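You operate a simulated robot arm through the tools that you are given. There is no shell and no other tool.

You are at the controls of a simulated robot arm. One attempt, no reset.

JOB
Wipe the melt off the black disc and store it with the purple wipe.
Fine: plate pad, then back where it lay; wipe in the green drawer first, then the disc; drawer shut. Set down upright: plate pad. Where these are worked on the way, their far stop is far enough and under half their travel is too little: green drawer. What is to be rubbed or washed off counts as gone when no trace of it is left.

Only the result counts: the job must be done as asked and must still hold three seconds after the hand-in. Knocking over, shifting, dropping, spilling or breaking anything else fails it.

ROBOT AND FRAMES
A 7-joint arm with a two-finger gripper, fixed in place. Base frame: the origin is on the floor under the middle of its stand, x ahead of it, y to its left, z up; the work surface is at about z = 880. Readings come in mm, degrees, newtons and seconds.
With the tool pointing down near the work surface it reaches from about 340 to 720 mm from the base axis. Its first joint turns from -66.0 to 66.0 degrees. Payload 2.45 kg.
Tool frame: the origin (TCP) lies between the finger pads and is the grasp point; the fingertips stand 26 mm ahead of it; z points along the fingers, y is the line along which they close. The gripper opens to 96 mm; its body begins 69 mm behind the TCP.
Orientation is that of the tool frame in the base frame, as a unit quaternion [x, y, z, w]. With the fingers straight down and closing along the base's y, the tool's x points along the base's -x, its y along +y and its z along -z.

CONTROLS
- The arm moves only by the tool jog_arm. Its argument "commands" is text: rows parted by semicolons, each of 7 numbers parted by spaces: the turn, a rotation vector about the base's x, y, z in degrees, then the shift along the base's x, y, z in mm, then the finger opening in mm, from 0 to 96. In form: rx ry rz x y z claw; .... A call has 1 to 20 rows; each row shifts and turns the commanded pose from where the row before left it. Rows are played at 5 a second. More than 50 mm and 8.6 degrees between two rows, or a gripper value outside its range, and nothing of the call is played. A pose out of reach is approached as far as the arm can. The call stops where the force on the tool passes 40 N (or 10 N more than at its start, if that is more) or the arm is blocked; 0.2 s more then pass. The fingers move at their own pace (about 50 mm/s each) and stop on an object; they squeeze with about 21 N. The grip force told is the motor's: it shows also when the fingers shut on nothing. Time passes only in rows, and 0.2 s behind the last, so rows that do not move let the fingers close. It gives the time, the measured TCP pose, the force on the tool (base axes), the opening and the grip force at its end, in the units of the frame above (readings bear some noise), with the torque about the TCP (base axes, N m) and any sound that the robot's microphone picked up.
- Cameras (640 x 400 px; columns grow to the right, rows downward): "scene" is fixed at [159.3, -390.4, 1418]; the picture's right is [0.83, -0.55, 0.00], its down [-0.34, -0.51, -0.79] and it looks along [0.44, 0.66, -0.61] (base axes); focal length 246 px, centre (320, 200). "wrist" rides on the gripper at [82, 3, -98] in the tool frame; the picture's right is [-0.04, 1.00, 0.00], its down [-0.73, -0.03, -0.68] and it looks along [-0.68, -0.03, 0.73] (tool axes); focal length 256 px, centre (320, 200). There is no depth. A picture from a camera that has moved, and an enlarged one, comes with that camera's place and axes in the base frame and with its lens.
- capture(camera): a new picture of that camera. It takes no simulated time.
- inspect(camera, box): a new picture of the part [left, top, right, bottom] of that camera's present view, enlarged. It takes no simulated time.
- job_done(): hands the job in; it is judged then, once.

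Places have to be worked out from the pictures, the camera data and where the tool is seen. Open the gripper and draw the arm clear of the work before you hand the job in, unless the task says otherwise.

The tools are called after "Request:" as a command line: name --argument value ..., lists and objects as JSON in quotes. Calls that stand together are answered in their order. jog_arm: Moves the arm, as the interface text tells. Its arguments: {"type":"object","properties":{"commands":{"type":"string"}},"required":["commands"]} The other tools are called the same way: capture (camera) takes a picture; inspect (camera, box) takes an enlarged picture of a part of a camera's view; job_done () hands the job in.

At the start:

```text
t: 0.0
tcp_pos: [486.3, 3.4, 1214.2]
orientation: [0.0, 1.0, 0.001, 0.0]
force: [0.2, 0.2, 0.6]
torque: [0.01, -0.01, 0.01]
grip_width: 96.1
grasp_force: 0.2
```

scene: 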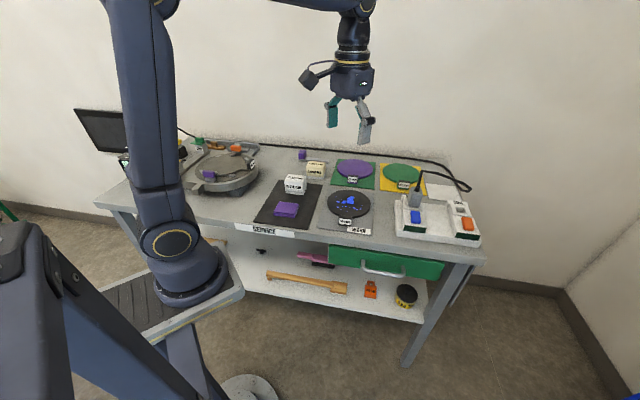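
wrist: 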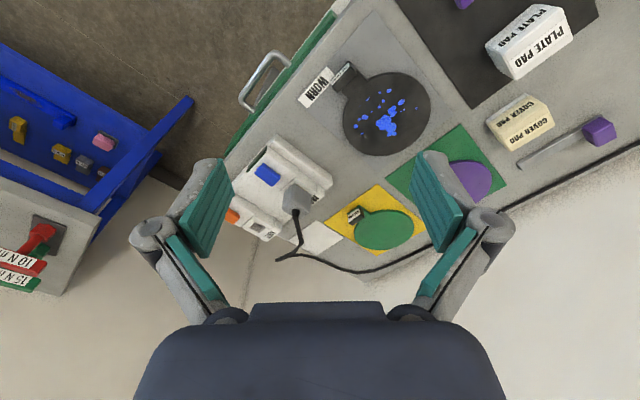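

I'll start by looking closely at the work surface with both cameras before I move anything.

Request:
inspect --camera "scene" --box '[240, 140, 400, 240]'

Request:
inspect --camera "scene" --box '[320, 150, 500, 262]'

Request:
inspect --camera "wrist" --box '[220, 20, 460, 170]'

Request:
inspect --camera "wrist" --box '[400, 0, 640, 150]'

Request:
inspect --camera "scene" --box '[230, 220, 480, 376]'

```text
4.00 times, centred on (320, 190) of scene
camera zoom: at [159.3, -390.4, 1418.0], right [0.83, -0.55, 0.0], down [-0.34, -0.51, -0.79], along [0.44, 0.66, -0.61], focal length 983 px, centre (320, 240)
```

zoom: 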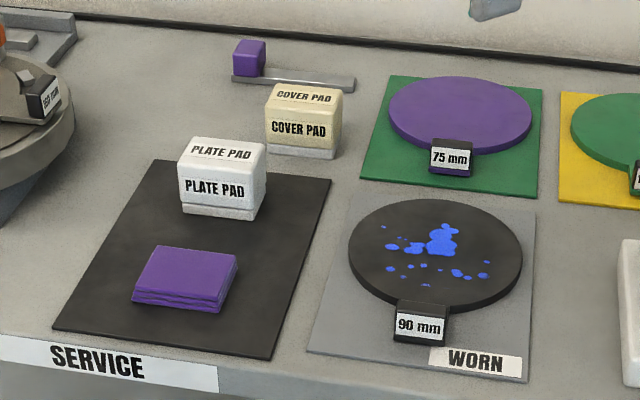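

```text
3.56 times, centred on (410, 206) of scene
camera zoom: at [159.3, -390.4, 1418.0], right [0.83, -0.55, 0.0], down [-0.34, -0.51, -0.79], along [0.44, 0.66, -0.61], focal length 874 px, centre (0, 179)
```

zoom: 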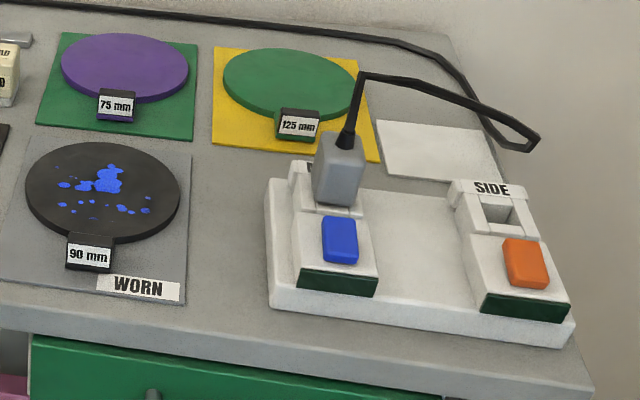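

```text
2.67 times, centred on (340, 95) of wrist
camera zoom: at [402.9, 5.9, 1314.4], right [0.04, 1.0, 0.0], down [0.73, -0.03, 0.68], along [0.68, -0.03, -0.73], focal length 683 px, centre (267, 480)
```

zoom: 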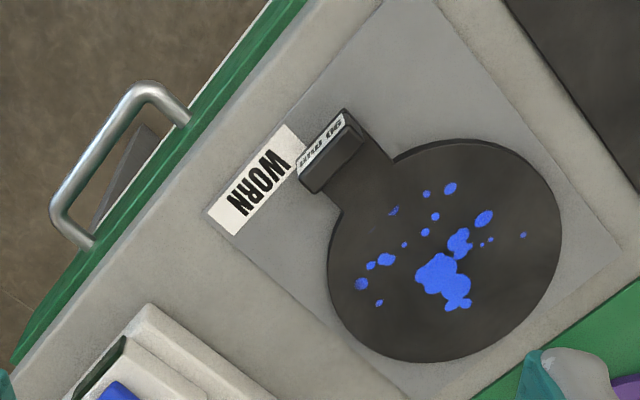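

```text
2.67 times, centred on (520, 75) of wrist
camera zoom: at [402.9, 5.9, 1314.4], right [0.04, 1.0, 0.0], down [0.73, -0.03, 0.68], along [0.68, -0.03, -0.73], focal length 683 px, centre (-213, 533)
```

zoom: 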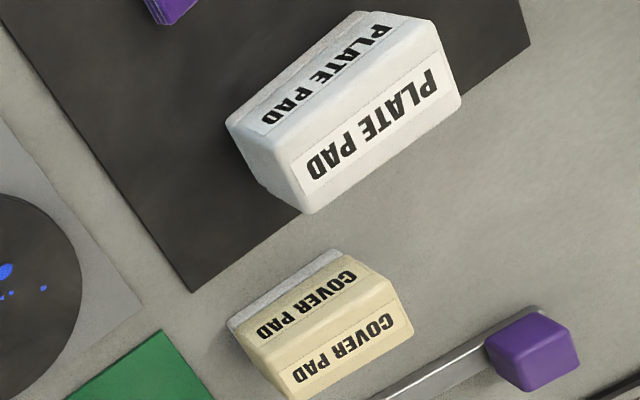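

```text
2.56 times, centred on (355, 298) of scene
camera zoom: at [159.3, -390.4, 1418.0], right [0.83, -0.55, 0.0], down [-0.34, -0.51, -0.79], along [0.44, 0.66, -0.61], focal length 629 px, centre (230, -51)
```

zoom: 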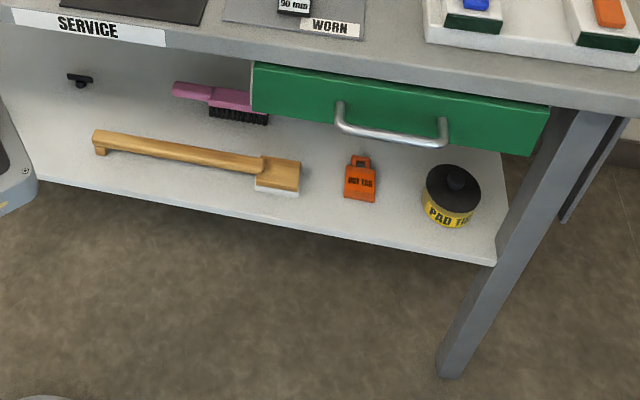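

The table looks turned about 45° to the base. I'm zooming in on each object to pin down its outline and location.

Request:
inspect --camera "scene" --box '[265, 170, 329, 210]'

Request:
inspect --camera "scene" --box '[310, 180, 390, 230]'

Request:
inspect --camera "scene" --box '[256, 190, 320, 230]'

Request:
inspect --camera "scene" --box '[310, 220, 470, 320]'

Request:
inspect --camera "wrist" --box '[440, 0, 600, 100]'

```text
10.00 times, centred on (297, 190) of scene
camera zoom: at [159.3, -390.4, 1418.0], right [0.83, -0.55, 0.0], down [-0.34, -0.51, -0.79], along [0.44, 0.66, -0.61], focal length 2457 px, centre (550, 300)
```

zoom: 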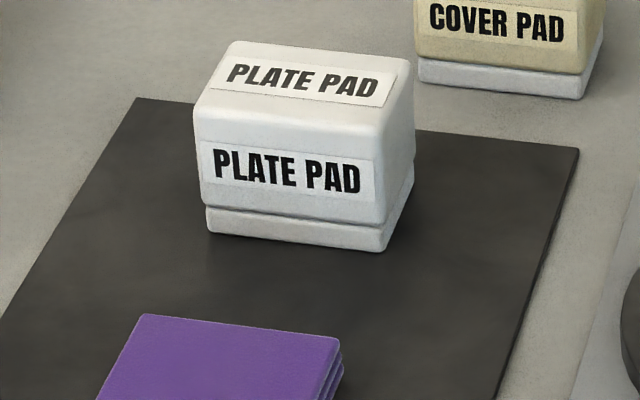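

```text
8.00 times, centred on (350, 205) of scene
camera zoom: at [159.3, -390.4, 1418.0], right [0.83, -0.55, 0.0], down [-0.34, -0.51, -0.79], along [0.44, 0.66, -0.61], focal length 1966 px, centre (80, 160)
```

zoom: 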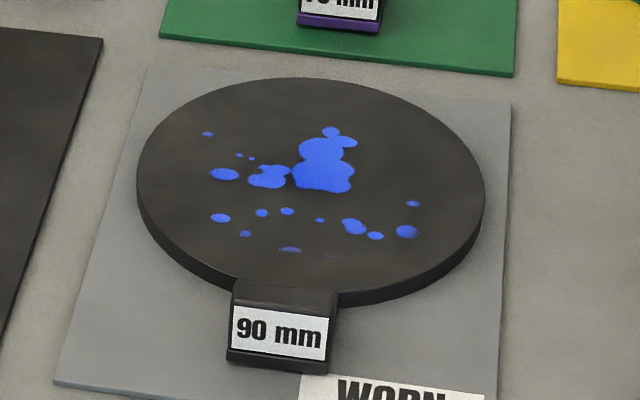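

```text
10.00 times, centred on (288, 210) of scene
camera zoom: at [159.3, -390.4, 1418.0], right [0.83, -0.55, 0.0], down [-0.34, -0.51, -0.79], along [0.44, 0.66, -0.61], focal length 2457 px, centre (640, 100)
```

zoom: 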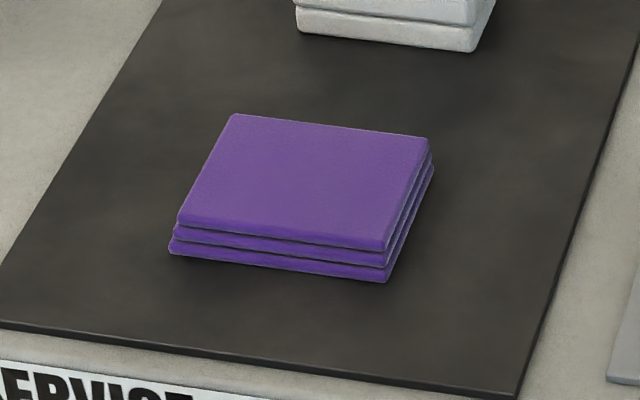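

```text
4.00 times, centred on (390, 270) of scene
camera zoom: at [159.3, -390.4, 1418.0], right [0.83, -0.55, 0.0], down [-0.34, -0.51, -0.79], along [0.44, 0.66, -0.61], focal length 983 px, centre (40, -80)
```

zoom: 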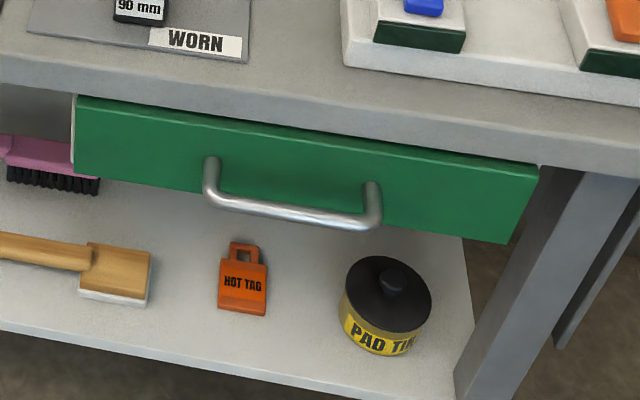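

```text
4.00 times, centred on (520, 50) of wrist
camera zoom: at [402.9, 5.9, 1314.4], right [0.04, 1.0, 0.0], down [0.73, -0.03, 0.68], along [0.68, -0.03, -0.73], focal length 1024 px, centre (-480, 800)
```

zoom: 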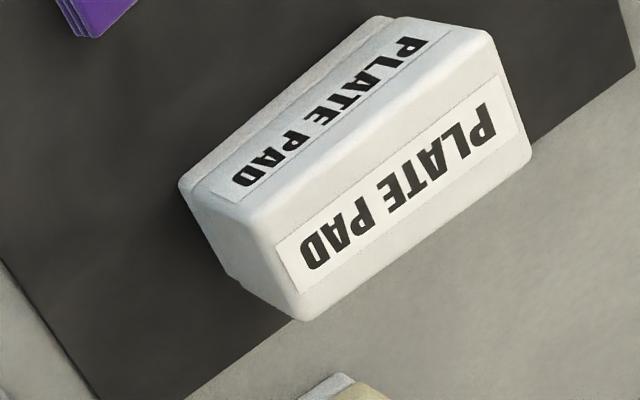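

The disc sits near (603,111), the plate pad near (501,288), the wipe near (418,201) and the drawer handle near (545,-135,820). I'll turn the tool 45° to line up with the table and look at the drawer front with the wrist camera.

Request:
jog_arm --commands "0 0 7.5 -5 -18 -19 96; 0 0 7.5 -5 -18 -19 96; 0 0 7.5 -4 -18 -19 96; 0 0 7.5 -4 -18 -19 96; 0 0 7.5 -4 -18 -19 96; 0 0 7.5 -4 -18 -19 96; 0 0 0 0 0 0 96"

Request:
capture --camera "wrist"

Request:
capture --camera "scene"

```text
t: 1.6
tcp_pos: [459.2, -104.0, 1100.2]
orientation: [-0.383, 0.924, 0.0, 0.0]
force: [0.6, -0.3, -0.7]
torque: [0.0, 0.02, 0.05]
grip_width: 96.0
grasp_force: 0.0
```

```text
taken
camera wrist: at [398.1, -160.3, 1199.7], right [-0.68, 0.73, 0.0], down [0.54, 0.5, 0.68], along [0.5, 0.46, -0.73], focal length 256 px, centre (320, 200)
```

wrist: 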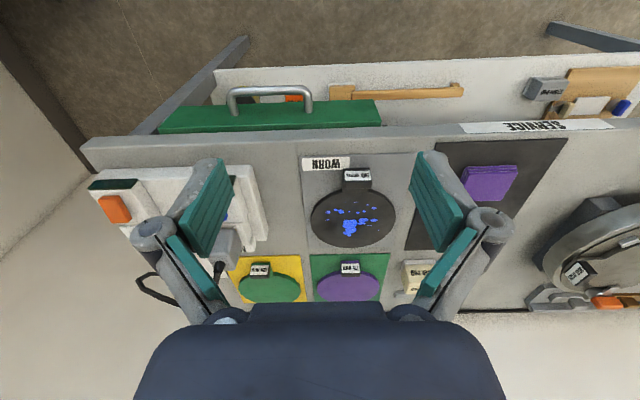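

```text
taken
```

scene: 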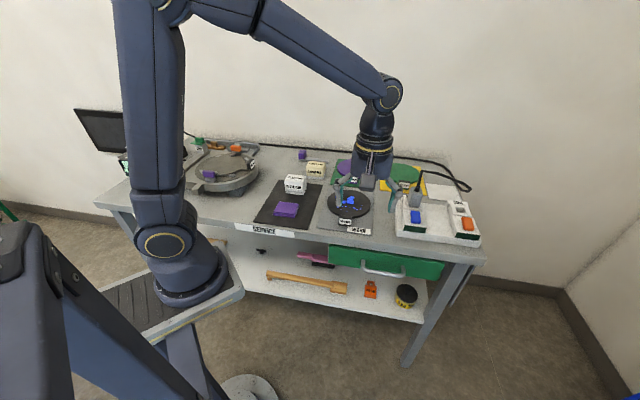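

The view is aligned with the table now. I'm enlarging the drawer handle, the disc and the wipe from here.

Request:
inspect --camera "wrist" --box '[140, 60, 400, 222]'

Request:
inspect --camera "wrist" --box '[290, 150, 418, 230]'

Request:
inspect --camera "wrist" --box '[200, 70, 328, 150]'

```text
2.46 times, centred on (270, 141) of wrist
camera zoom: at [398.1, -160.3, 1199.7], right [-0.68, 0.73, 0.0], down [0.54, 0.5, 0.68], along [0.5, 0.46, -0.73], focal length 630 px, centre (443, 345)
```

zoom: 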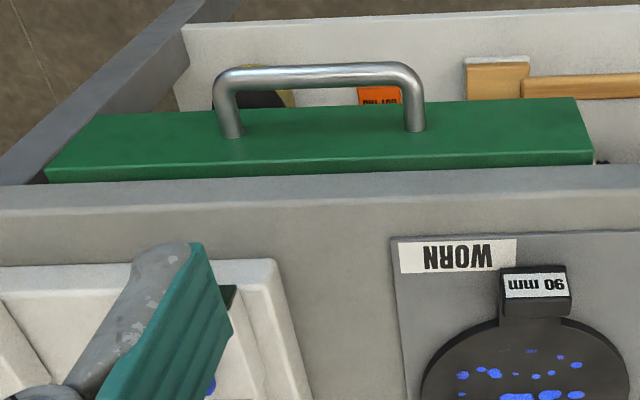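

```text
5.00 times, centred on (354, 190) of wrist
camera zoom: at [398.1, -160.3, 1199.7], right [-0.68, 0.73, 0.0], down [0.54, 0.5, 0.68], along [0.5, 0.46, -0.73], focal length 1280 px, centre (150, 250)
```

zoom: 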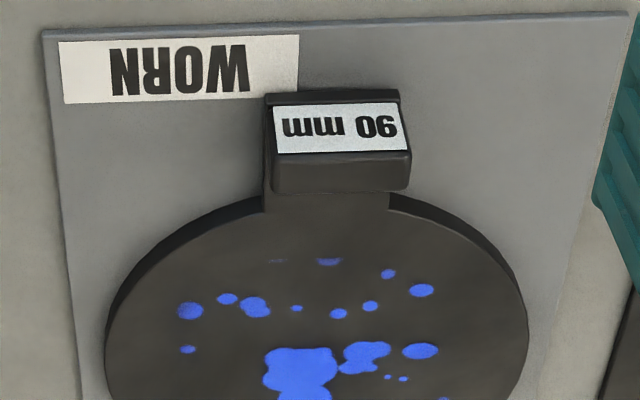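

```text
5.00 times, centred on (264, 110) of wrist
camera zoom: at [398.1, -160.3, 1199.7], right [-0.68, 0.73, 0.0], down [0.54, 0.5, 0.68], along [0.5, 0.46, -0.73], focal length 1280 px, centre (600, 650)
```

zoom: 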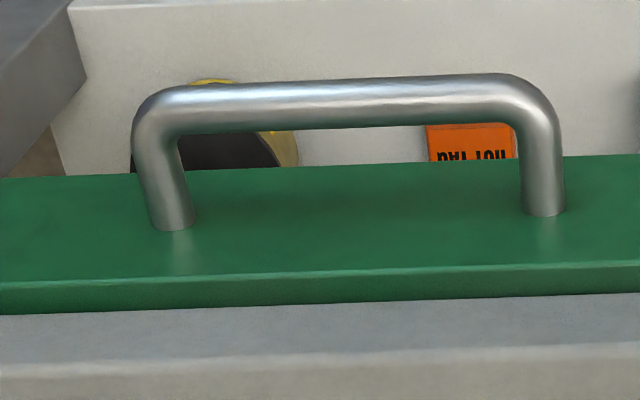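

The handle is a flat bow with its bar near (551,-123,812). I'll turn the tool to -45°, so it closes across the bar, and check the view from above the handle.

Request:
jog_arm --commands "0 0 -7.5 7 -2 -8 96; 0 0 -7.5 7 -2 -8 96; 0 0 -7.5 7 -2 -8 96; 0 0 -7.5 7 -2 -8 96; 0 0 -7.5 7 -2 -8 96; 0 0 -7.5 7 -2 -8 96; 0 0 -7.5 7 -2 -8 96; 0 0 -7.5 7 -2 -8 96; 0 0 -7.5 7 -2 -8 96; 0 0 -7.5 7 -2 -8 96; 0 0 -7.5 7 -2 -8 96; 0 0 -7.5 7 0 -12 96; 0 0 0 0 0 0 96"

Request:
capture --camera "wrist"

Request:
capture --camera "scene"

```text
t: 4.4
tcp_pos: [542.6, -124.9, 1000.9]
orientation: [0.383, 0.924, 0.0, 0.0]
force: [-0.4, 0.3, 0.1]
torque: [-0.01, 0.02, -0.01]
grip_width: 96.0
grasp_force: 0.1
```

```text
taken
camera wrist: at [486.8, -66.1, 1099.8], right [0.74, 0.68, 0.0], down [0.5, -0.54, 0.68], along [0.46, -0.5, -0.73], focal length 256 px, centre (320, 200)
```

wrist: 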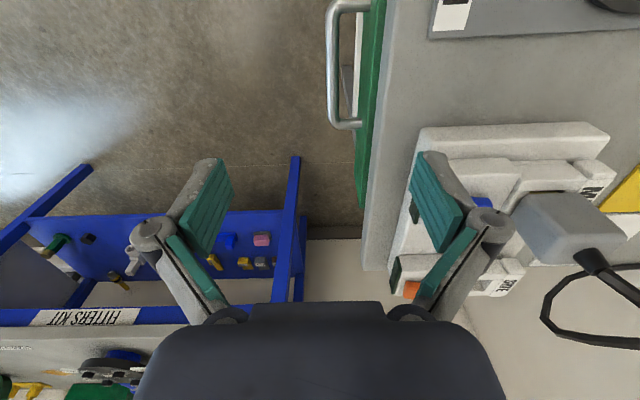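

```text
taken
```

scene: 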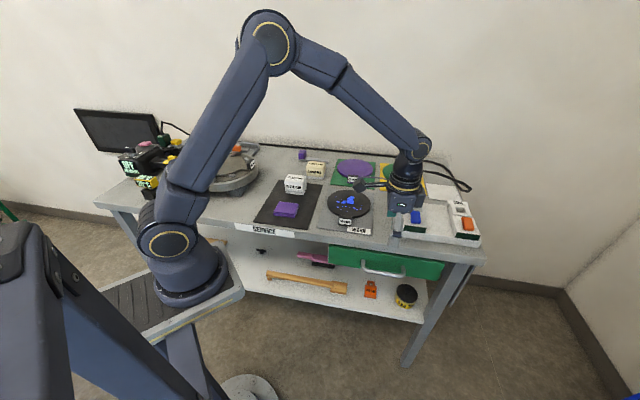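

The handle is well placed in this view, with its bar seen edge-on against the panel. I'm enlarging it to measure the gap and height.

Request:
inspect --camera "wrist" --box '[304, 0, 464, 100]'

Request:
inspect --camera "wrist" --box '[304, 60, 464, 160]'

```text
4.00 times, centred on (384, 50) of wrist
camera zoom: at [486.8, -66.1, 1099.8], right [0.74, 0.68, 0.0], down [0.5, -0.54, 0.68], along [0.46, -0.5, -0.73], focal length 1024 px, centre (64, 800)
```

zoom: 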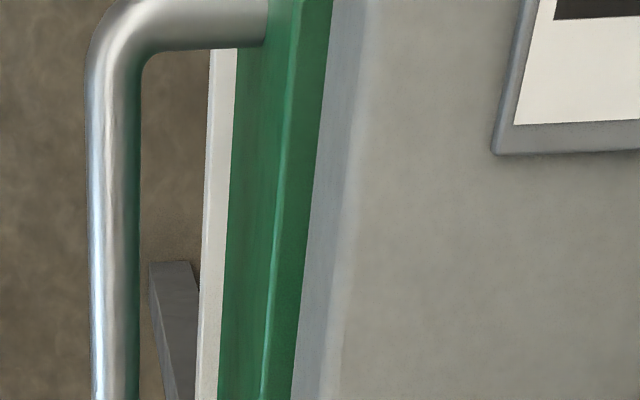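

```text
4.00 times, centred on (384, 110) of wrist
camera zoom: at [486.8, -66.1, 1099.8], right [0.74, 0.68, 0.0], down [0.5, -0.54, 0.68], along [0.46, -0.5, -0.73], focal length 1024 px, centre (64, 560)
```

zoom: 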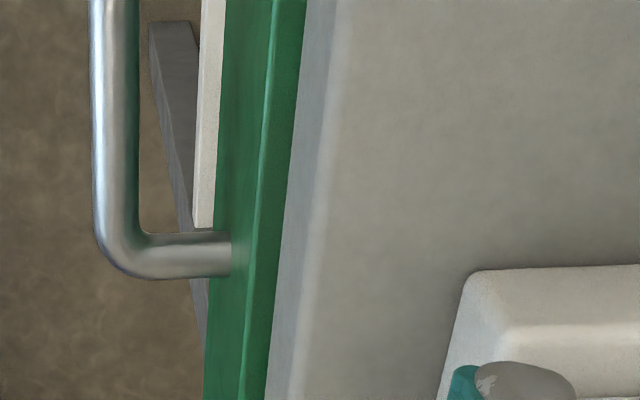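

The bar lies along e1 at about z=816, roughly 13 mm thick with a 26 mm gap to the panel. Next I'll go above the plate pad with the tool at +45° to measure it for the grasp.

Request:
jog_arm --commands "0 0 7.5 -4 34 6 96; 0 0 7.5 -4 34 6 96; 0 0 7.5 -4 34 6 96; 0 0 7.5 -4 34 6 96; 0 0 7.5 -4 34 6 96; 0 0 7.5 -4 34 6 96; 0 0 7.5 -3 35 5 96; 0 0 7.5 -3 35 5 96; 0 0 7.5 -3 35 5 96; 0 0 7.5 -3 35 5 96; 0 0 7.5 -3 35 5 96; 0 0 7.5 -3 34 5 96; 0 0 0 0 0 0 96"

Request:
capture --camera "wrist"

Request:
inspect --camera "wrist" --box '[240, 20, 400, 120]'

```text
t: 7.2
tcp_pos: [501.5, 286.9, 1067.4]
orientation: [-0.384, 0.923, 0.0, 0.0]
force: [0.8, 0.2, 0.3]
torque: [0.01, -0.03, 0.01]
grip_width: 95.9
grasp_force: 0.1
```

```text
taken
camera wrist: at [440.9, 230.6, 1166.5], right [-0.68, 0.73, 0.0], down [0.54, 0.5, 0.68], along [0.5, 0.46, -0.73], focal length 256 px, centre (320, 200)
```

wrist: 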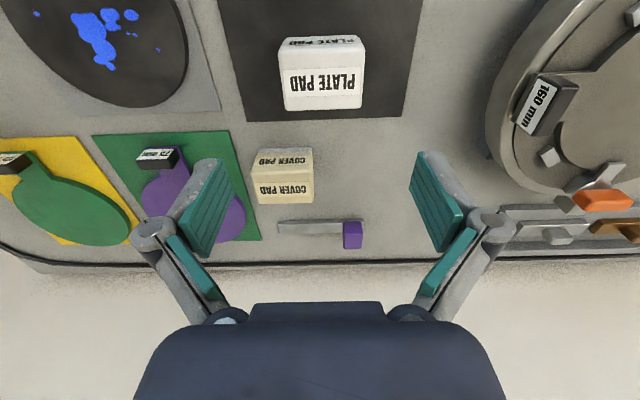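

```text
4.00 times, centred on (320, 70) of wrist
camera zoom: at [440.9, 230.6, 1166.5], right [-0.68, 0.73, 0.0], down [0.54, 0.5, 0.68], along [0.5, 0.46, -0.73], focal length 1024 px, centre (320, 720)
```

zoom: 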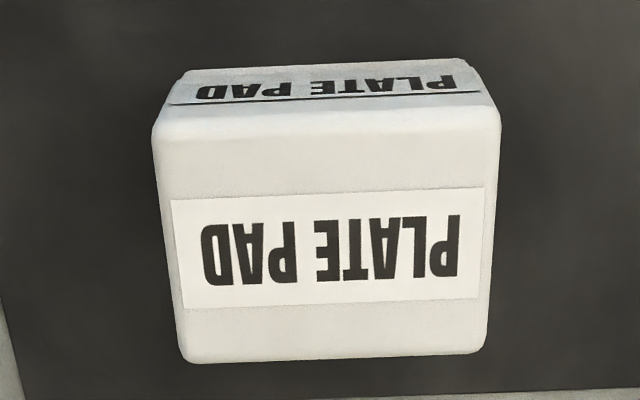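

The plate pad's top is centred near (495,284) at z≈934, square with the table. I'll go over it and down to just above the top, then compare the fingertips with the pad.

Request:
jog_arm --commands "0 0 0 -2 -1 -25 96; 0 0 0 -2 -1 -25 96; 0 0 0 -2 -1 -25 96; 0 0 0 0 0 0 96; 0 0 0 0 0 0 96"

Request:
capture --camera "wrist"

Request:
inspect --camera "scene" --box '[256, 150, 336, 200]'

```text
t: 8.4
tcp_pos: [496.3, 283.8, 991.5]
orientation: [-0.382, 0.924, 0.0, 0.0]
force: [0.2, -0.7, -0.1]
torque: [0.04, 0.0, 0.01]
grip_width: 96.2
grasp_force: 0.1
```

```text
taken
camera wrist: at [435.2, 227.9, 1090.4], right [-0.68, 0.73, 0.0], down [0.54, 0.5, 0.68], along [0.5, 0.46, -0.73], focal length 256 px, centre (320, 200)
```

wrist: 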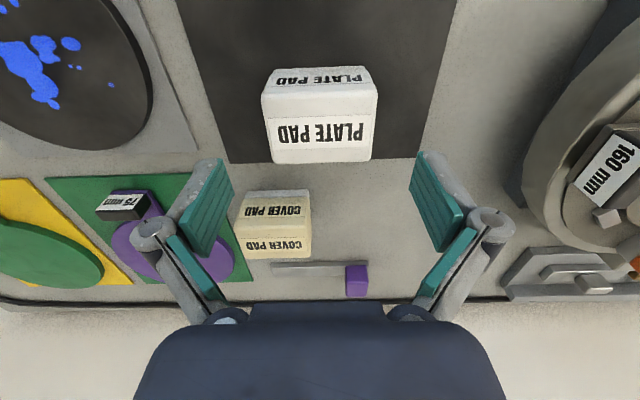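

```text
8.00 times, centred on (296, 175) of scene
camera zoom: at [159.3, -390.4, 1418.0], right [0.83, -0.55, 0.0], down [-0.34, -0.51, -0.79], along [0.44, 0.66, -0.61], focal length 1966 px, centre (512, 400)
```

zoom: 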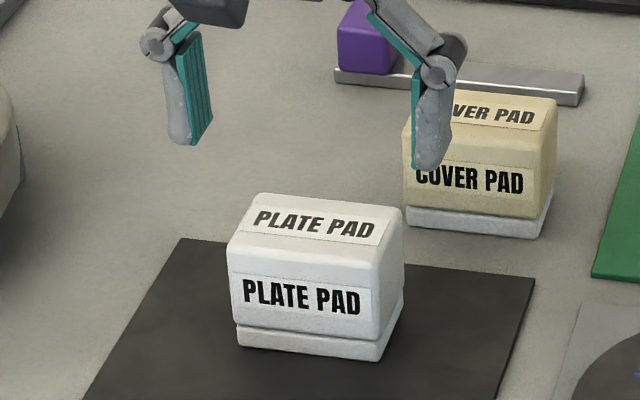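

The pad shows between the fingers. I'm zooming in to refine the sideways alignment before I descend.

Request:
inspect --camera "wrist" --box '[240, 50, 400, 150]'

Request:
inspect --camera "wrist" --box '[160, 60, 480, 260]'

```text
4.00 times, centred on (320, 100) of wrist
camera zoom: at [435.2, 227.9, 1090.4], right [-0.68, 0.73, 0.0], down [0.54, 0.5, 0.68], along [0.5, 0.46, -0.73], focal length 1024 px, centre (320, 600)
```

zoom: 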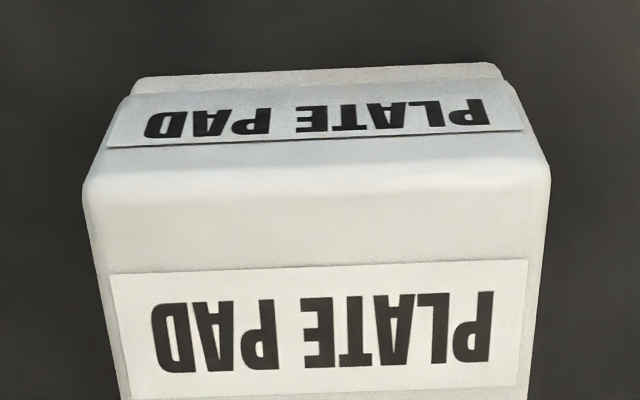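

```text
2.00 times, centred on (320, 160) of wrist
camera zoom: at [435.2, 227.9, 1090.4], right [-0.68, 0.73, 0.0], down [0.54, 0.5, 0.68], along [0.5, 0.46, -0.73], focal length 512 px, centre (320, 280)
```

zoom: 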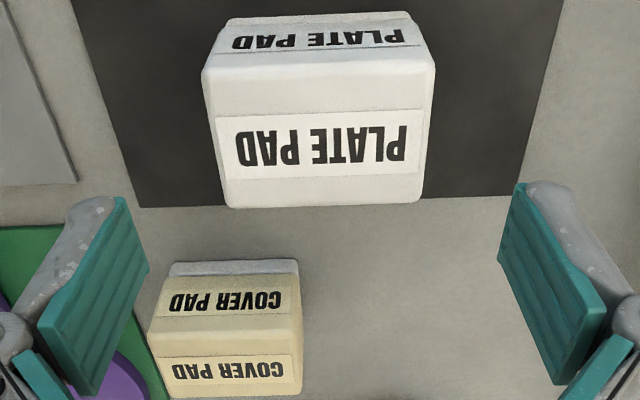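

The pad top is centred at about (495,285), within 1 mm of the tool's closing line. I'll go down to TCP z≈917 with the fingertips about 10 mm above the mat, stopping short of closing for now.

Request:
jog_arm --commands "0 0 0 -0.6 0.6 -25 96; 0 0 0 0 0 -20 96; 0 0 0 0 0 -15 96; 0 0 0 0 0 -14 96; 0 0 0 0 0 0 96; 0 0 0 0 0 0 96"

Request:
capture --camera "wrist"

Request:
inspect --camera "scene" --box '[256, 150, 336, 200]'

```text
t: 9.8
tcp_pos: [493.7, 284.2, 916.5]
orientation: [-0.384, 0.923, 0.0, 0.0]
force: [-0.4, -0.3, 0.1]
torque: [0.02, 0.0, 0.0]
grip_width: 96.0
grasp_force: 0.1
```

```text
taken
camera wrist: at [432.6, 227.8, 1016.9], right [-0.68, 0.73, 0.0], down [0.54, 0.5, 0.68], along [0.5, 0.46, -0.73], focal length 256 px, centre (320, 200)
```

wrist: 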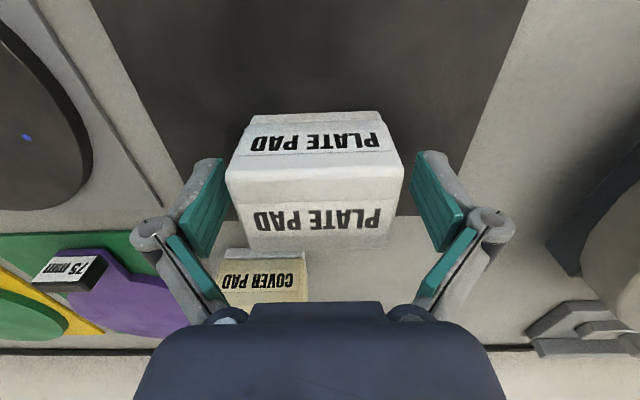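

```text
8.00 times, centred on (296, 175) of scene
camera zoom: at [159.3, -390.4, 1418.0], right [0.83, -0.55, 0.0], down [-0.34, -0.51, -0.79], along [0.44, 0.66, -0.61], focal length 1966 px, centre (512, 400)
```

zoom: 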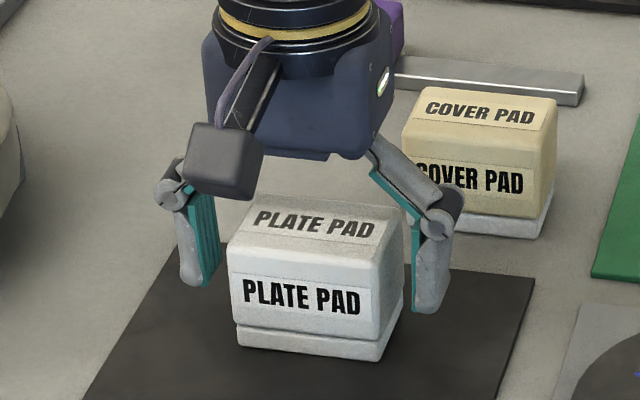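

The fingers stand either side of the pad with an even gap. I'm closing on it now without moving the arm.

Request:
jog_arm --commands "0 0 0 0 0 0 70; 0 0 0 0 0 0 50; 0 0 0 0 0 0 50; 0 0 0 0 0 0 50; 0 0 0 0 0 0 50"

Request:
capture --camera "wrist"

Request:
inspect --camera "scene" --box '[256, 150, 336, 200]'

```text
t: 11.0
tcp_pos: [494.3, 284.4, 917.6]
orientation: [-0.382, 0.924, -0.001, 0.0]
force: [1.1, -0.5, 3.6]
torque: [-0.03, 0.03, 0.02]
grip_width: 69.2
grasp_force: 20.8
```

```text
taken
camera wrist: at [432.7, 227.8, 1017.2], right [-0.68, 0.73, 0.0], down [0.54, 0.5, 0.68], along [0.5, 0.46, -0.73], focal length 256 px, centre (320, 200)
```

wrist: 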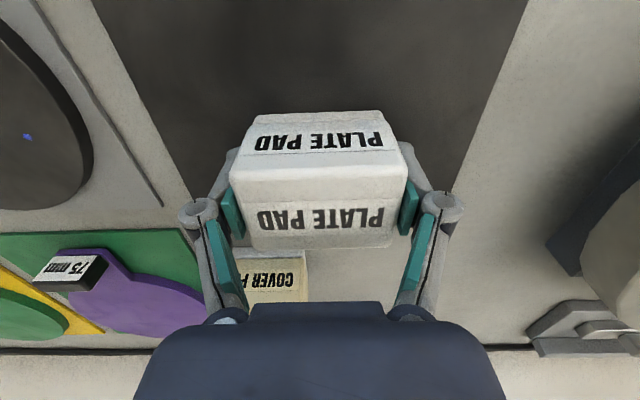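

```text
8.00 times, centred on (296, 175) of scene
camera zoom: at [159.2, -390.5, 1417.9], right [0.83, -0.55, 0.0], down [-0.34, -0.51, -0.79], along [0.44, 0.66, -0.61], focal length 1966 px, centre (512, 400)
```

zoom: 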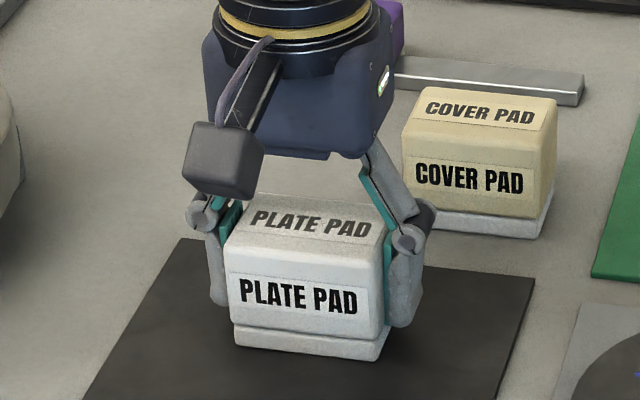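

The pad is gripped (69 mm wide) and slid about 1.7 mm toward -e1 as the fingers closed, which I'll correct when I put it back. I'm lifting it and moving over the disc to look.

Request:
jog_arm --commands "0 0 0 0 0 5 50; 0 0 0 0 0 15 50; 0 0 0 0 0 30 50; 0 0 0 0 0 40 50; 0 0 0 18 -29 30 50; 0 0 0 18 -29 30 50; 0 0 0 18 -29 33 50; 0 0 0 18 -29 0 50; 0 0 0 18 -29 0 50; 0 0 0 17 -28 0 50; 0 0 0 0 0 0 50; 0 0 0 0 0 0 50"

Request:
capture --camera "wrist"

Request:
inspect --camera "wrist" --box '[200, 0, 440, 150]'

Request:
capture --camera "scene"

```text
t: 13.6
tcp_pos: [600.9, 110.7, 1102.6]
orientation: [-0.383, 0.924, 0.0, 0.0]
force: [-0.1, -0.5, -0.2]
torque: [-0.05, -0.04, 0.0]
grip_width: 68.9
grasp_force: 21.3
```

```text
taken
camera wrist: at [539.6, 54.3, 1200.6], right [-0.68, 0.73, 0.0], down [0.54, 0.5, 0.68], along [0.5, 0.46, -0.73], focal length 256 px, centre (320, 200)
```

wrist: 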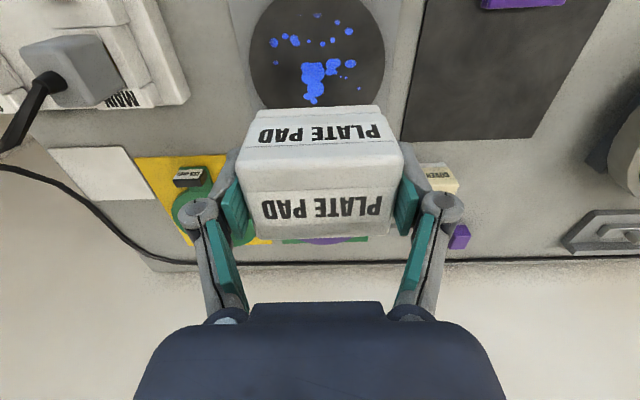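

```text
2.67 times, centred on (320, 75) of wrist
camera zoom: at [539.6, 54.3, 1200.6], right [-0.68, 0.73, 0.0], down [0.54, 0.5, 0.68], along [0.5, 0.46, -0.73], focal length 683 px, centre (320, 533)
```

zoom: 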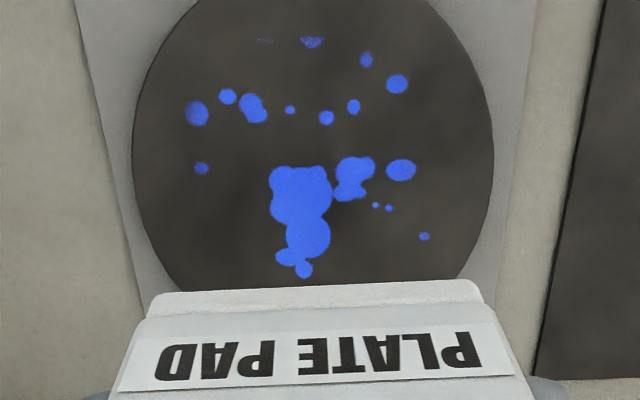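

```text
taken
```

scene: 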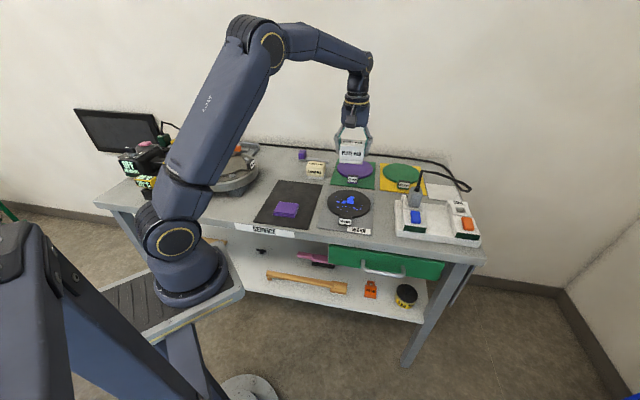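

The disc is centred near (606,112) with radius 75, and the melt spans about ±50 mm along e1 and -54 to +40 mm along e2. I'll bring the pad down over the disc centre and stop short of contact.

Request:
jog_arm --commands "0 0 0 3.3 1.4 -40 50; 0 0 0 0 0 -40 50; 0 0 0 0 0 -40 50; 0 0 0 0 0 -25 50; 0 0 0 0 0 -15 50; 0 0 0 0 0 0 50; 0 0 0 0 0 0 50"

Request:
inspect --camera "scene" --box '[310, 170, 390, 220]'

Request:
capture --camera "wrist"

```text
t: 15.2
tcp_pos: [605.2, 114.1, 942.1]
orientation: [-0.383, 0.924, 0.0, 0.0]
force: [0.2, 0.4, -0.3]
torque: [0.0, 0.0, 0.02]
grip_width: 69.3
grasp_force: 21.1
```

```text
8.00 times, centred on (350, 195) of scene
camera zoom: at [159.3, -390.4, 1418.0], right [0.83, -0.55, 0.0], down [-0.34, -0.51, -0.79], along [0.44, 0.66, -0.61], focal length 1966 px, centre (80, 240)
```

zoom: 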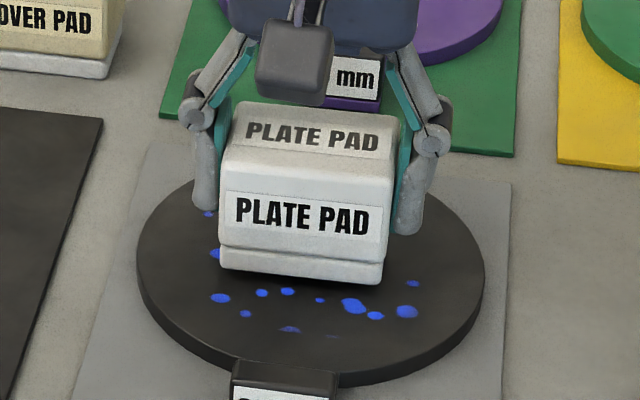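

```text
taken
camera wrist: at [543.5, 57.6, 1040.9], right [-0.68, 0.73, 0.0], down [0.54, 0.5, 0.68], along [0.5, 0.46, -0.73], focal length 256 px, centre (320, 200)
```

wrist: 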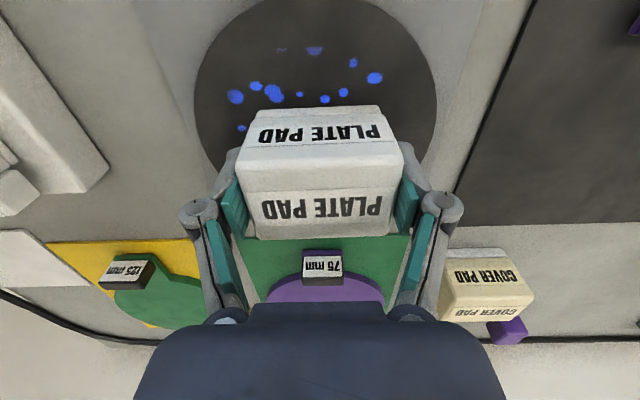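

The pad hovers roughly 13 mm above the disc and is centred. I'm lowering it slowly until the force shows contact.

Request:
jog_arm --commands "0 0 0 0 0 -4 50; 0 0 0 0 0 -4 50; 0 0 0 0 0 -2 50; 0 0 0 0 0 -1 50; 0 0 0 0 0 0 50"

```text
t: 16.4
tcp_pos: [607.3, 112.8, 931.1]
orientation: [-0.382, 0.924, 0.0, 0.002]
force: [-2.0, 1.9, 22.5]
torque: [0.11, 0.09, -0.03]
grip_width: 69.7
grasp_force: 20.6
```

Contact is already made, with 22 N upward at z≈931. I'll ease up 1 mm to bring the pressure down.

Request:
jog_arm --commands "0 0 0 0 0 0.8 50; 0 0 0 0 0 0 50"

```text
t: 17.0
tcp_pos: [605.1, 113.2, 932.2]
orientation: [-0.383, 0.924, 0.0, 0.002]
force: [5.5, 6.2, 18.1]
torque: [0.19, -0.18, 0.0]
grip_width: 69.4
grasp_force: 20.7
```

Request:
jog_arm --commands "0 0 0 0 0 0.8 50; 0 0 0 0 0 0 50"

```text
t: 17.6
tcp_pos: [604.0, 112.7, 932.0]
orientation: [-0.383, 0.924, 0.0, 0.0]
force: [5.3, 5.4, 14.2]
torque: [0.15, -0.34, 0.08]
grip_width: 69.4
grasp_force: 20.6
```

Pressure is now about 14 N and stable. I'll try one 40 mm rub along e1 and check that the pad slides on the disc rather than dragging it along.

Request:
jog_arm --commands "0 0 0 7.07 -7.07 0.5 50; 0 0 0 7.07 -7.07 0 50; 0 0 0 7.07 -7.07 0 50; 0 0 0 7.07 -7.07 0 50; 0 0 0 0 0 0 50"

Request:
capture --camera "wrist"

Request:
inspect --camera "scene" --box '[310, 170, 390, 220]'

```text
t: 18.8
tcp_pos: [632.5, 83.9, 932.1]
orientation: [-0.383, 0.924, -0.001, 0.0]
force: [-1.2, 1.8, 2.9]
torque: [0.14, 0.17, 0.0]
grip_width: 69.4
grasp_force: 20.9
```

```text
taken
camera wrist: at [571.8, 27.3, 1031.0], right [-0.68, 0.74, 0.0], down [0.54, 0.5, 0.68], along [0.5, 0.46, -0.74], focal length 256 px, centre (320, 200)
```

wrist: 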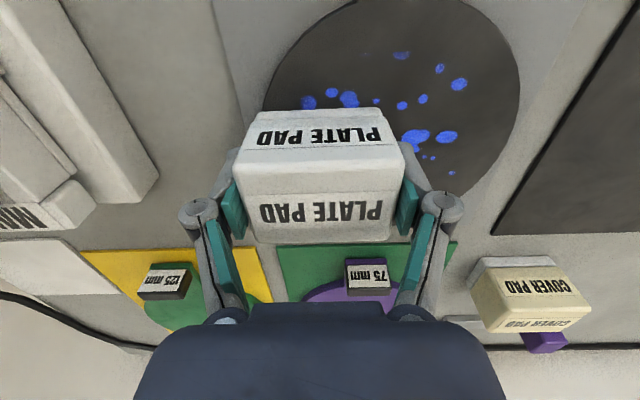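

```text
8.00 times, centred on (350, 195) of scene
camera zoom: at [159.1, -390.4, 1418.0], right [0.83, -0.55, 0.0], down [-0.34, -0.51, -0.79], along [0.44, 0.66, -0.61], focal length 1966 px, centre (80, 240)
```

zoom: 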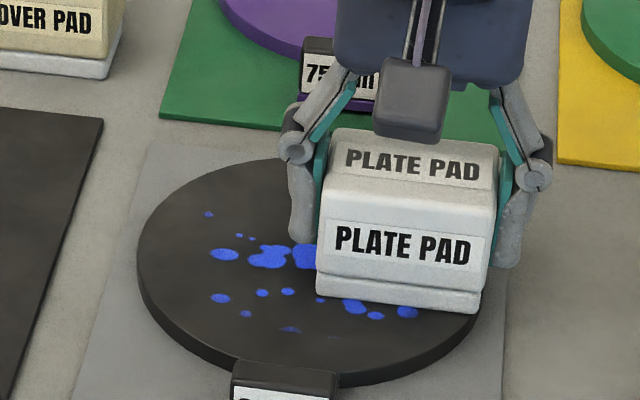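

The disc stayed put and the pad slid, but pressure dropped to 3 N. I'll press a bit more and sweep back across the middle band in both directions.

Request:
jog_arm --commands "0 0 0 0 0 -1.2 50; 0 0 0 -7.07 7.07 0 50; 0 0 0 -7.07 7.07 0 50; 0 0 0 -7.07 7.07 0 50; 0 0 0 -7.07 7.07 0 50; 0 0 0 -7.07 7.07 0 50; 0 0 0 -7.07 7.07 0 50; 0 0 0 -7.07 7.07 0 50; 0 0 0 -7.07 7.07 0 50; 0 0 0 0 0 0 50"

Request:
inspect --camera "scene" --box '[310, 170, 390, 220]'

```text
t: 21.0
tcp_pos: [577.4, 141.7, 930.3]
orientation: [-0.383, 0.924, 0.0, 0.0]
force: [3.1, -2.2, 5.9]
torque: [-0.13, -0.14, -0.04]
grip_width: 69.1
grasp_force: 20.6
```

```text
8.00 times, centred on (350, 195) of scene
camera zoom: at [159.2, -390.5, 1417.9], right [0.83, -0.55, 0.0], down [-0.34, -0.51, -0.79], along [0.44, 0.66, -0.61], focal length 1966 px, centre (80, 240)
```

zoom: 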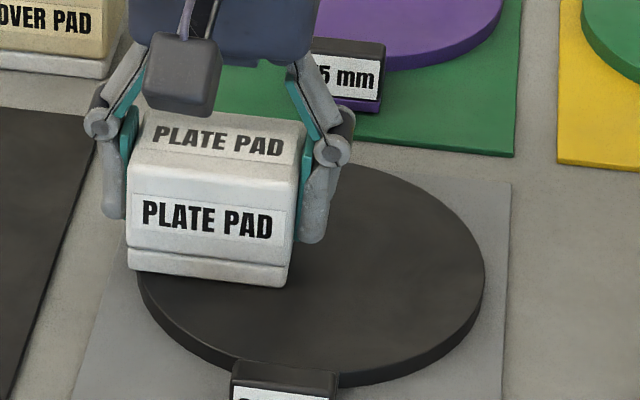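

Visible melt has vanished from the exposed part. I'll make one more pass back across the middle and then lift to look at the whole disc.

Request:
jog_arm --commands "0 0 0 7.07 -7.07 0 50; 0 0 0 7.07 -7.07 0 50; 0 0 0 7.07 -7.07 0 50; 0 0 0 7.07 -7.07 0 50; 0 0 0 7.07 -7.07 0 50; 0 0 0 7.07 -7.07 0 50; 0 0 0 7.07 -7.07 0 50; 0 0 0 -7.07 7.07 0 50; 0 0 0 -7.07 7.07 0 50; 0 0 0 -7.07 7.07 0 50; 0 0 0 0 0 5 50; 0 0 0 0 0 25 50; 0 0 0 0 0 50 50; 0 0 0 0 0 50 50; 0 0 0 0 0 40 50; 0 0 0 0 0 0 50"

Request:
inspect --camera "wrist" --box '[200, 0, 440, 150]'

Request:
inspect --camera "scene" --box '[318, 180, 382, 220]'

```text
t: 24.4
tcp_pos: [605.4, 112.1, 1100.4]
orientation: [-0.384, 0.923, 0.0, 0.0]
force: [0.5, 0.4, 0.0]
torque: [-0.02, -0.02, -0.01]
grip_width: 69.3
grasp_force: 20.8
```

```text
2.67 times, centred on (320, 75) of wrist
camera zoom: at [543.8, 56.0, 1199.7], right [-0.68, 0.73, 0.0], down [0.54, 0.5, 0.68], along [0.5, 0.46, -0.73], focal length 683 px, centre (320, 533)
```

zoom: 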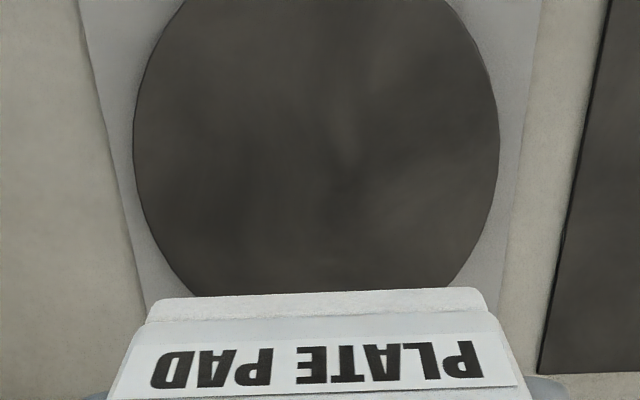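

```text
10.00 times, centred on (350, 200) of scene
camera zoom: at [159.3, -390.4, 1418.0], right [0.83, -0.55, 0.0], down [-0.34, -0.51, -0.79], along [0.44, 0.66, -0.61], focal length 2457 px, centre (20, 200)
```

zoom: 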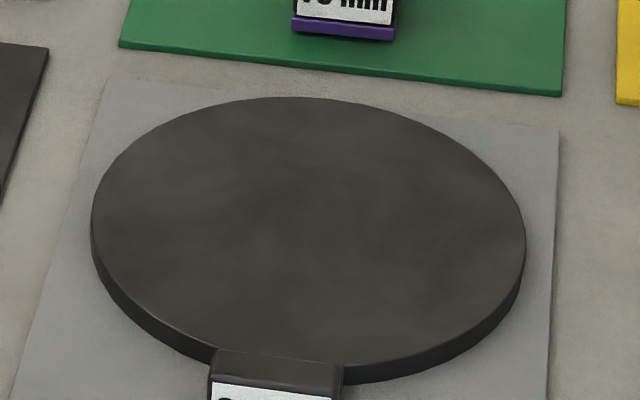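

The disc looks entirely clean. To make sure no trace remains at the edges, I'll rub the front and back bands too, at the same light pressure.

Request:
jog_arm --commands "0 0 0 -6 -6 -45 50; 0 0 0 -6 -6 -45 50; 0 0 0 -6 -6 -45 50; 0 0 0 -5.3 -5.3 -25 50; 0 0 0 0 0 -6 50; 0 0 0 0 0 -3 50; 0 0 0 0 0 -1 50; 0 0 0 0 0 0 50"

```text
t: 26.2
tcp_pos: [581.7, 90.1, 930.3]
orientation: [-0.383, 0.924, 0.0, 0.001]
force: [-7.4, 1.1, 22.4]
torque: [0.06, 0.3, 0.02]
grip_width: 69.4
grasp_force: 20.7
```

Contact at 22 N, so I'll back off 1.2 mm and sweep the front band, then the middle and back bands.

Request:
jog_arm --commands "0 0 0 0 0 1.2 50; 0 0 0 7.07 -7.07 0 50; 0 0 0 7.07 -7.07 0 50; 0 0 0 7.07 -7.07 0 50; 0 0 0 7.07 -7.07 0 50; 0 0 0 -7.07 7.07 -0.4 50; 0 0 0 -7.07 7.07 0 50; 0 0 0 -7.07 7.07 0 50; 0 0 0 -7.07 7.07 0 50; 0 0 0 -7.07 7.07 0 50; 0 0 0 -7.07 7.07 0 50; 0 0 0 -7.07 7.07 0 50; 0 0 0 -7.07 7.07 0 50; 0 0 0 7.07 -7.07 0 50; 0 0 0 7.07 -7.07 0 50; 0 0 0 7.07 -7.07 0 50; 0 0 0 7.07 -7.07 0 50; 0 0 0 0 0 0 50"

```text
t: 30.0
tcp_pos: [582.0, 87.4, 930.5]
orientation: [-0.382, 0.924, 0.0, -0.001]
force: [0.5, -0.1, -0.2]
torque: [0.0, -0.01, 0.0]
grip_width: 69.2
grasp_force: 20.7
```

Pressure fell to zero, so the pad has ridden up slightly in the grip. I'll lower 1.5 mm and carry on through the middle and back bands.

Request:
jog_arm --commands "0 0 0 0 0 -1 50; 0 0 0 0 0 -0.5 50; 0 0 0 0 0 0 50"

```text
t: 30.8
tcp_pos: [583.3, 87.9, 931.6]
orientation: [-0.383, 0.924, 0.0, 0.001]
force: [-4.8, -0.9, 16.5]
torque: [-0.02, 0.26, 0.02]
grip_width: 69.0
grasp_force: 21.0
```

Contact is back at 16 N. I'm sweeping from the front band to the middle and back with a slightly lighter touch.

Request:
jog_arm --commands "0 0 0 7.07 -7.07 0.4 50; 0 0 0 7.07 -7.07 0 50; 0 0 0 7.07 -7.07 0 50; 0 0 0 7.07 -7.07 0 50; 0 0 0 7.07 7.07 0 50; 0 0 0 7.07 7.07 0 50; 0 0 0 7.07 7.07 0 50; 0 0 0 -7.07 7.07 0 50; 0 0 0 -7.07 7.07 0 50; 0 0 0 -7.07 7.07 0 50; 0 0 0 -7.07 7.07 0 50; 0 0 0 -7.07 7.07 0 50; 0 0 0 -7.07 7.07 0 50; 0 0 0 -7.07 7.07 0 50; 0 0 0 -7.07 7.07 0 50; 0 0 0 7.07 7.07 0 50; 0 0 0 7.07 7.07 0 50; 0 0 0 7.07 7.07 0 50; 0 0 0 0 0 0 50"

Request:
inspect --camera "scene" --box '[310, 170, 390, 220]'

```text
t: 34.8
tcp_pos: [598.7, 160.2, 930.3]
orientation: [-0.383, 0.924, 0.0, 0.001]
force: [0.1, -0.3, 2.0]
torque: [-0.05, 0.04, -0.02]
grip_width: 69.1
grasp_force: 21.3
```

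```text
8.00 times, centred on (350, 195) of scene
camera zoom: at [159.2, -390.4, 1418.0], right [0.83, -0.55, 0.0], down [-0.34, -0.51, -0.79], along [0.44, 0.66, -0.61], focal length 1966 px, centre (80, 240)
```

zoom: 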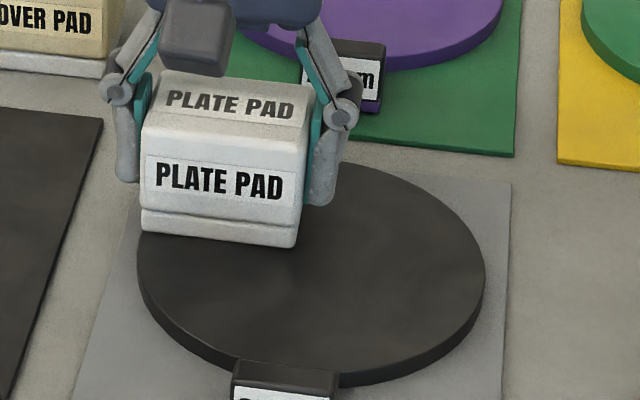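

The middle is clear. One last sweep of the back band, then I'll lift and check the disc again.

Request:
jog_arm --commands "0 0 0 7.07 -7.07 -0.6 50; 0 0 0 7.07 -7.07 0 50; 0 0 0 7.07 -7.07 0 50; 0 0 0 7.07 -7.07 0 50; 0 0 0 7.07 -7.07 0 50; 0 0 0 7.07 -7.07 0 50; 0 0 0 7.07 -7.07 0 50; 0 0 0 -7.07 7.07 0 50; 0 0 0 -7.07 7.07 0 50; 0 0 0 -7.07 7.07 0 50; 0 0 0 -7.07 7.07 0.5 50; 0 0 0 0 0 5 50; 0 0 0 0 0 25 50; 0 0 0 0 0 50 50; 0 0 0 0 0 50 50; 0 0 0 0 0 40 50; 0 0 0 0 0 0 50"

Request:
capture --camera "wrist"

Request:
inspect --camera "scene" --box '[318, 180, 382, 220]'

```text
t: 38.4
tcp_pos: [619.4, 139.3, 1101.5]
orientation: [-0.382, 0.924, 0.0, 0.001]
force: [-0.2, 0.1, -1.3]
torque: [0.0, 0.03, -0.01]
grip_width: 69.4
grasp_force: 20.7
```

```text
taken
camera wrist: at [557.4, 83.3, 1200.8], right [-0.68, 0.73, 0.0], down [0.54, 0.5, 0.68], along [0.5, 0.46, -0.73], focal length 256 px, centre (320, 200)
```

wrist: 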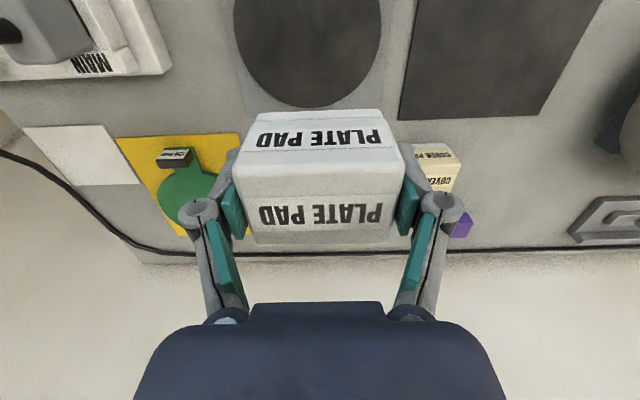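

```text
10.00 times, centred on (350, 200) of scene
camera zoom: at [159.3, -390.4, 1418.0], right [0.83, -0.55, 0.0], down [-0.34, -0.51, -0.79], along [0.44, 0.66, -0.61], focal length 2457 px, centre (20, 200)
```

zoom: 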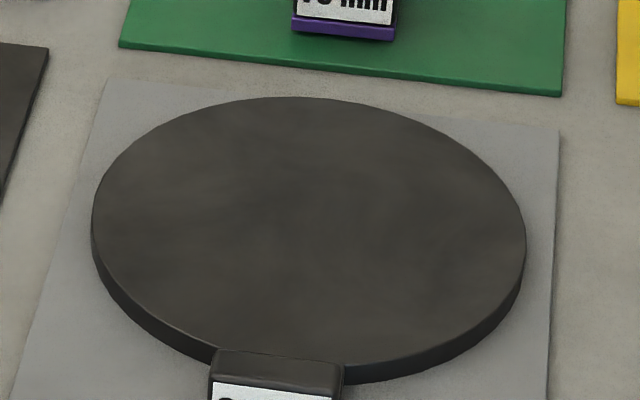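

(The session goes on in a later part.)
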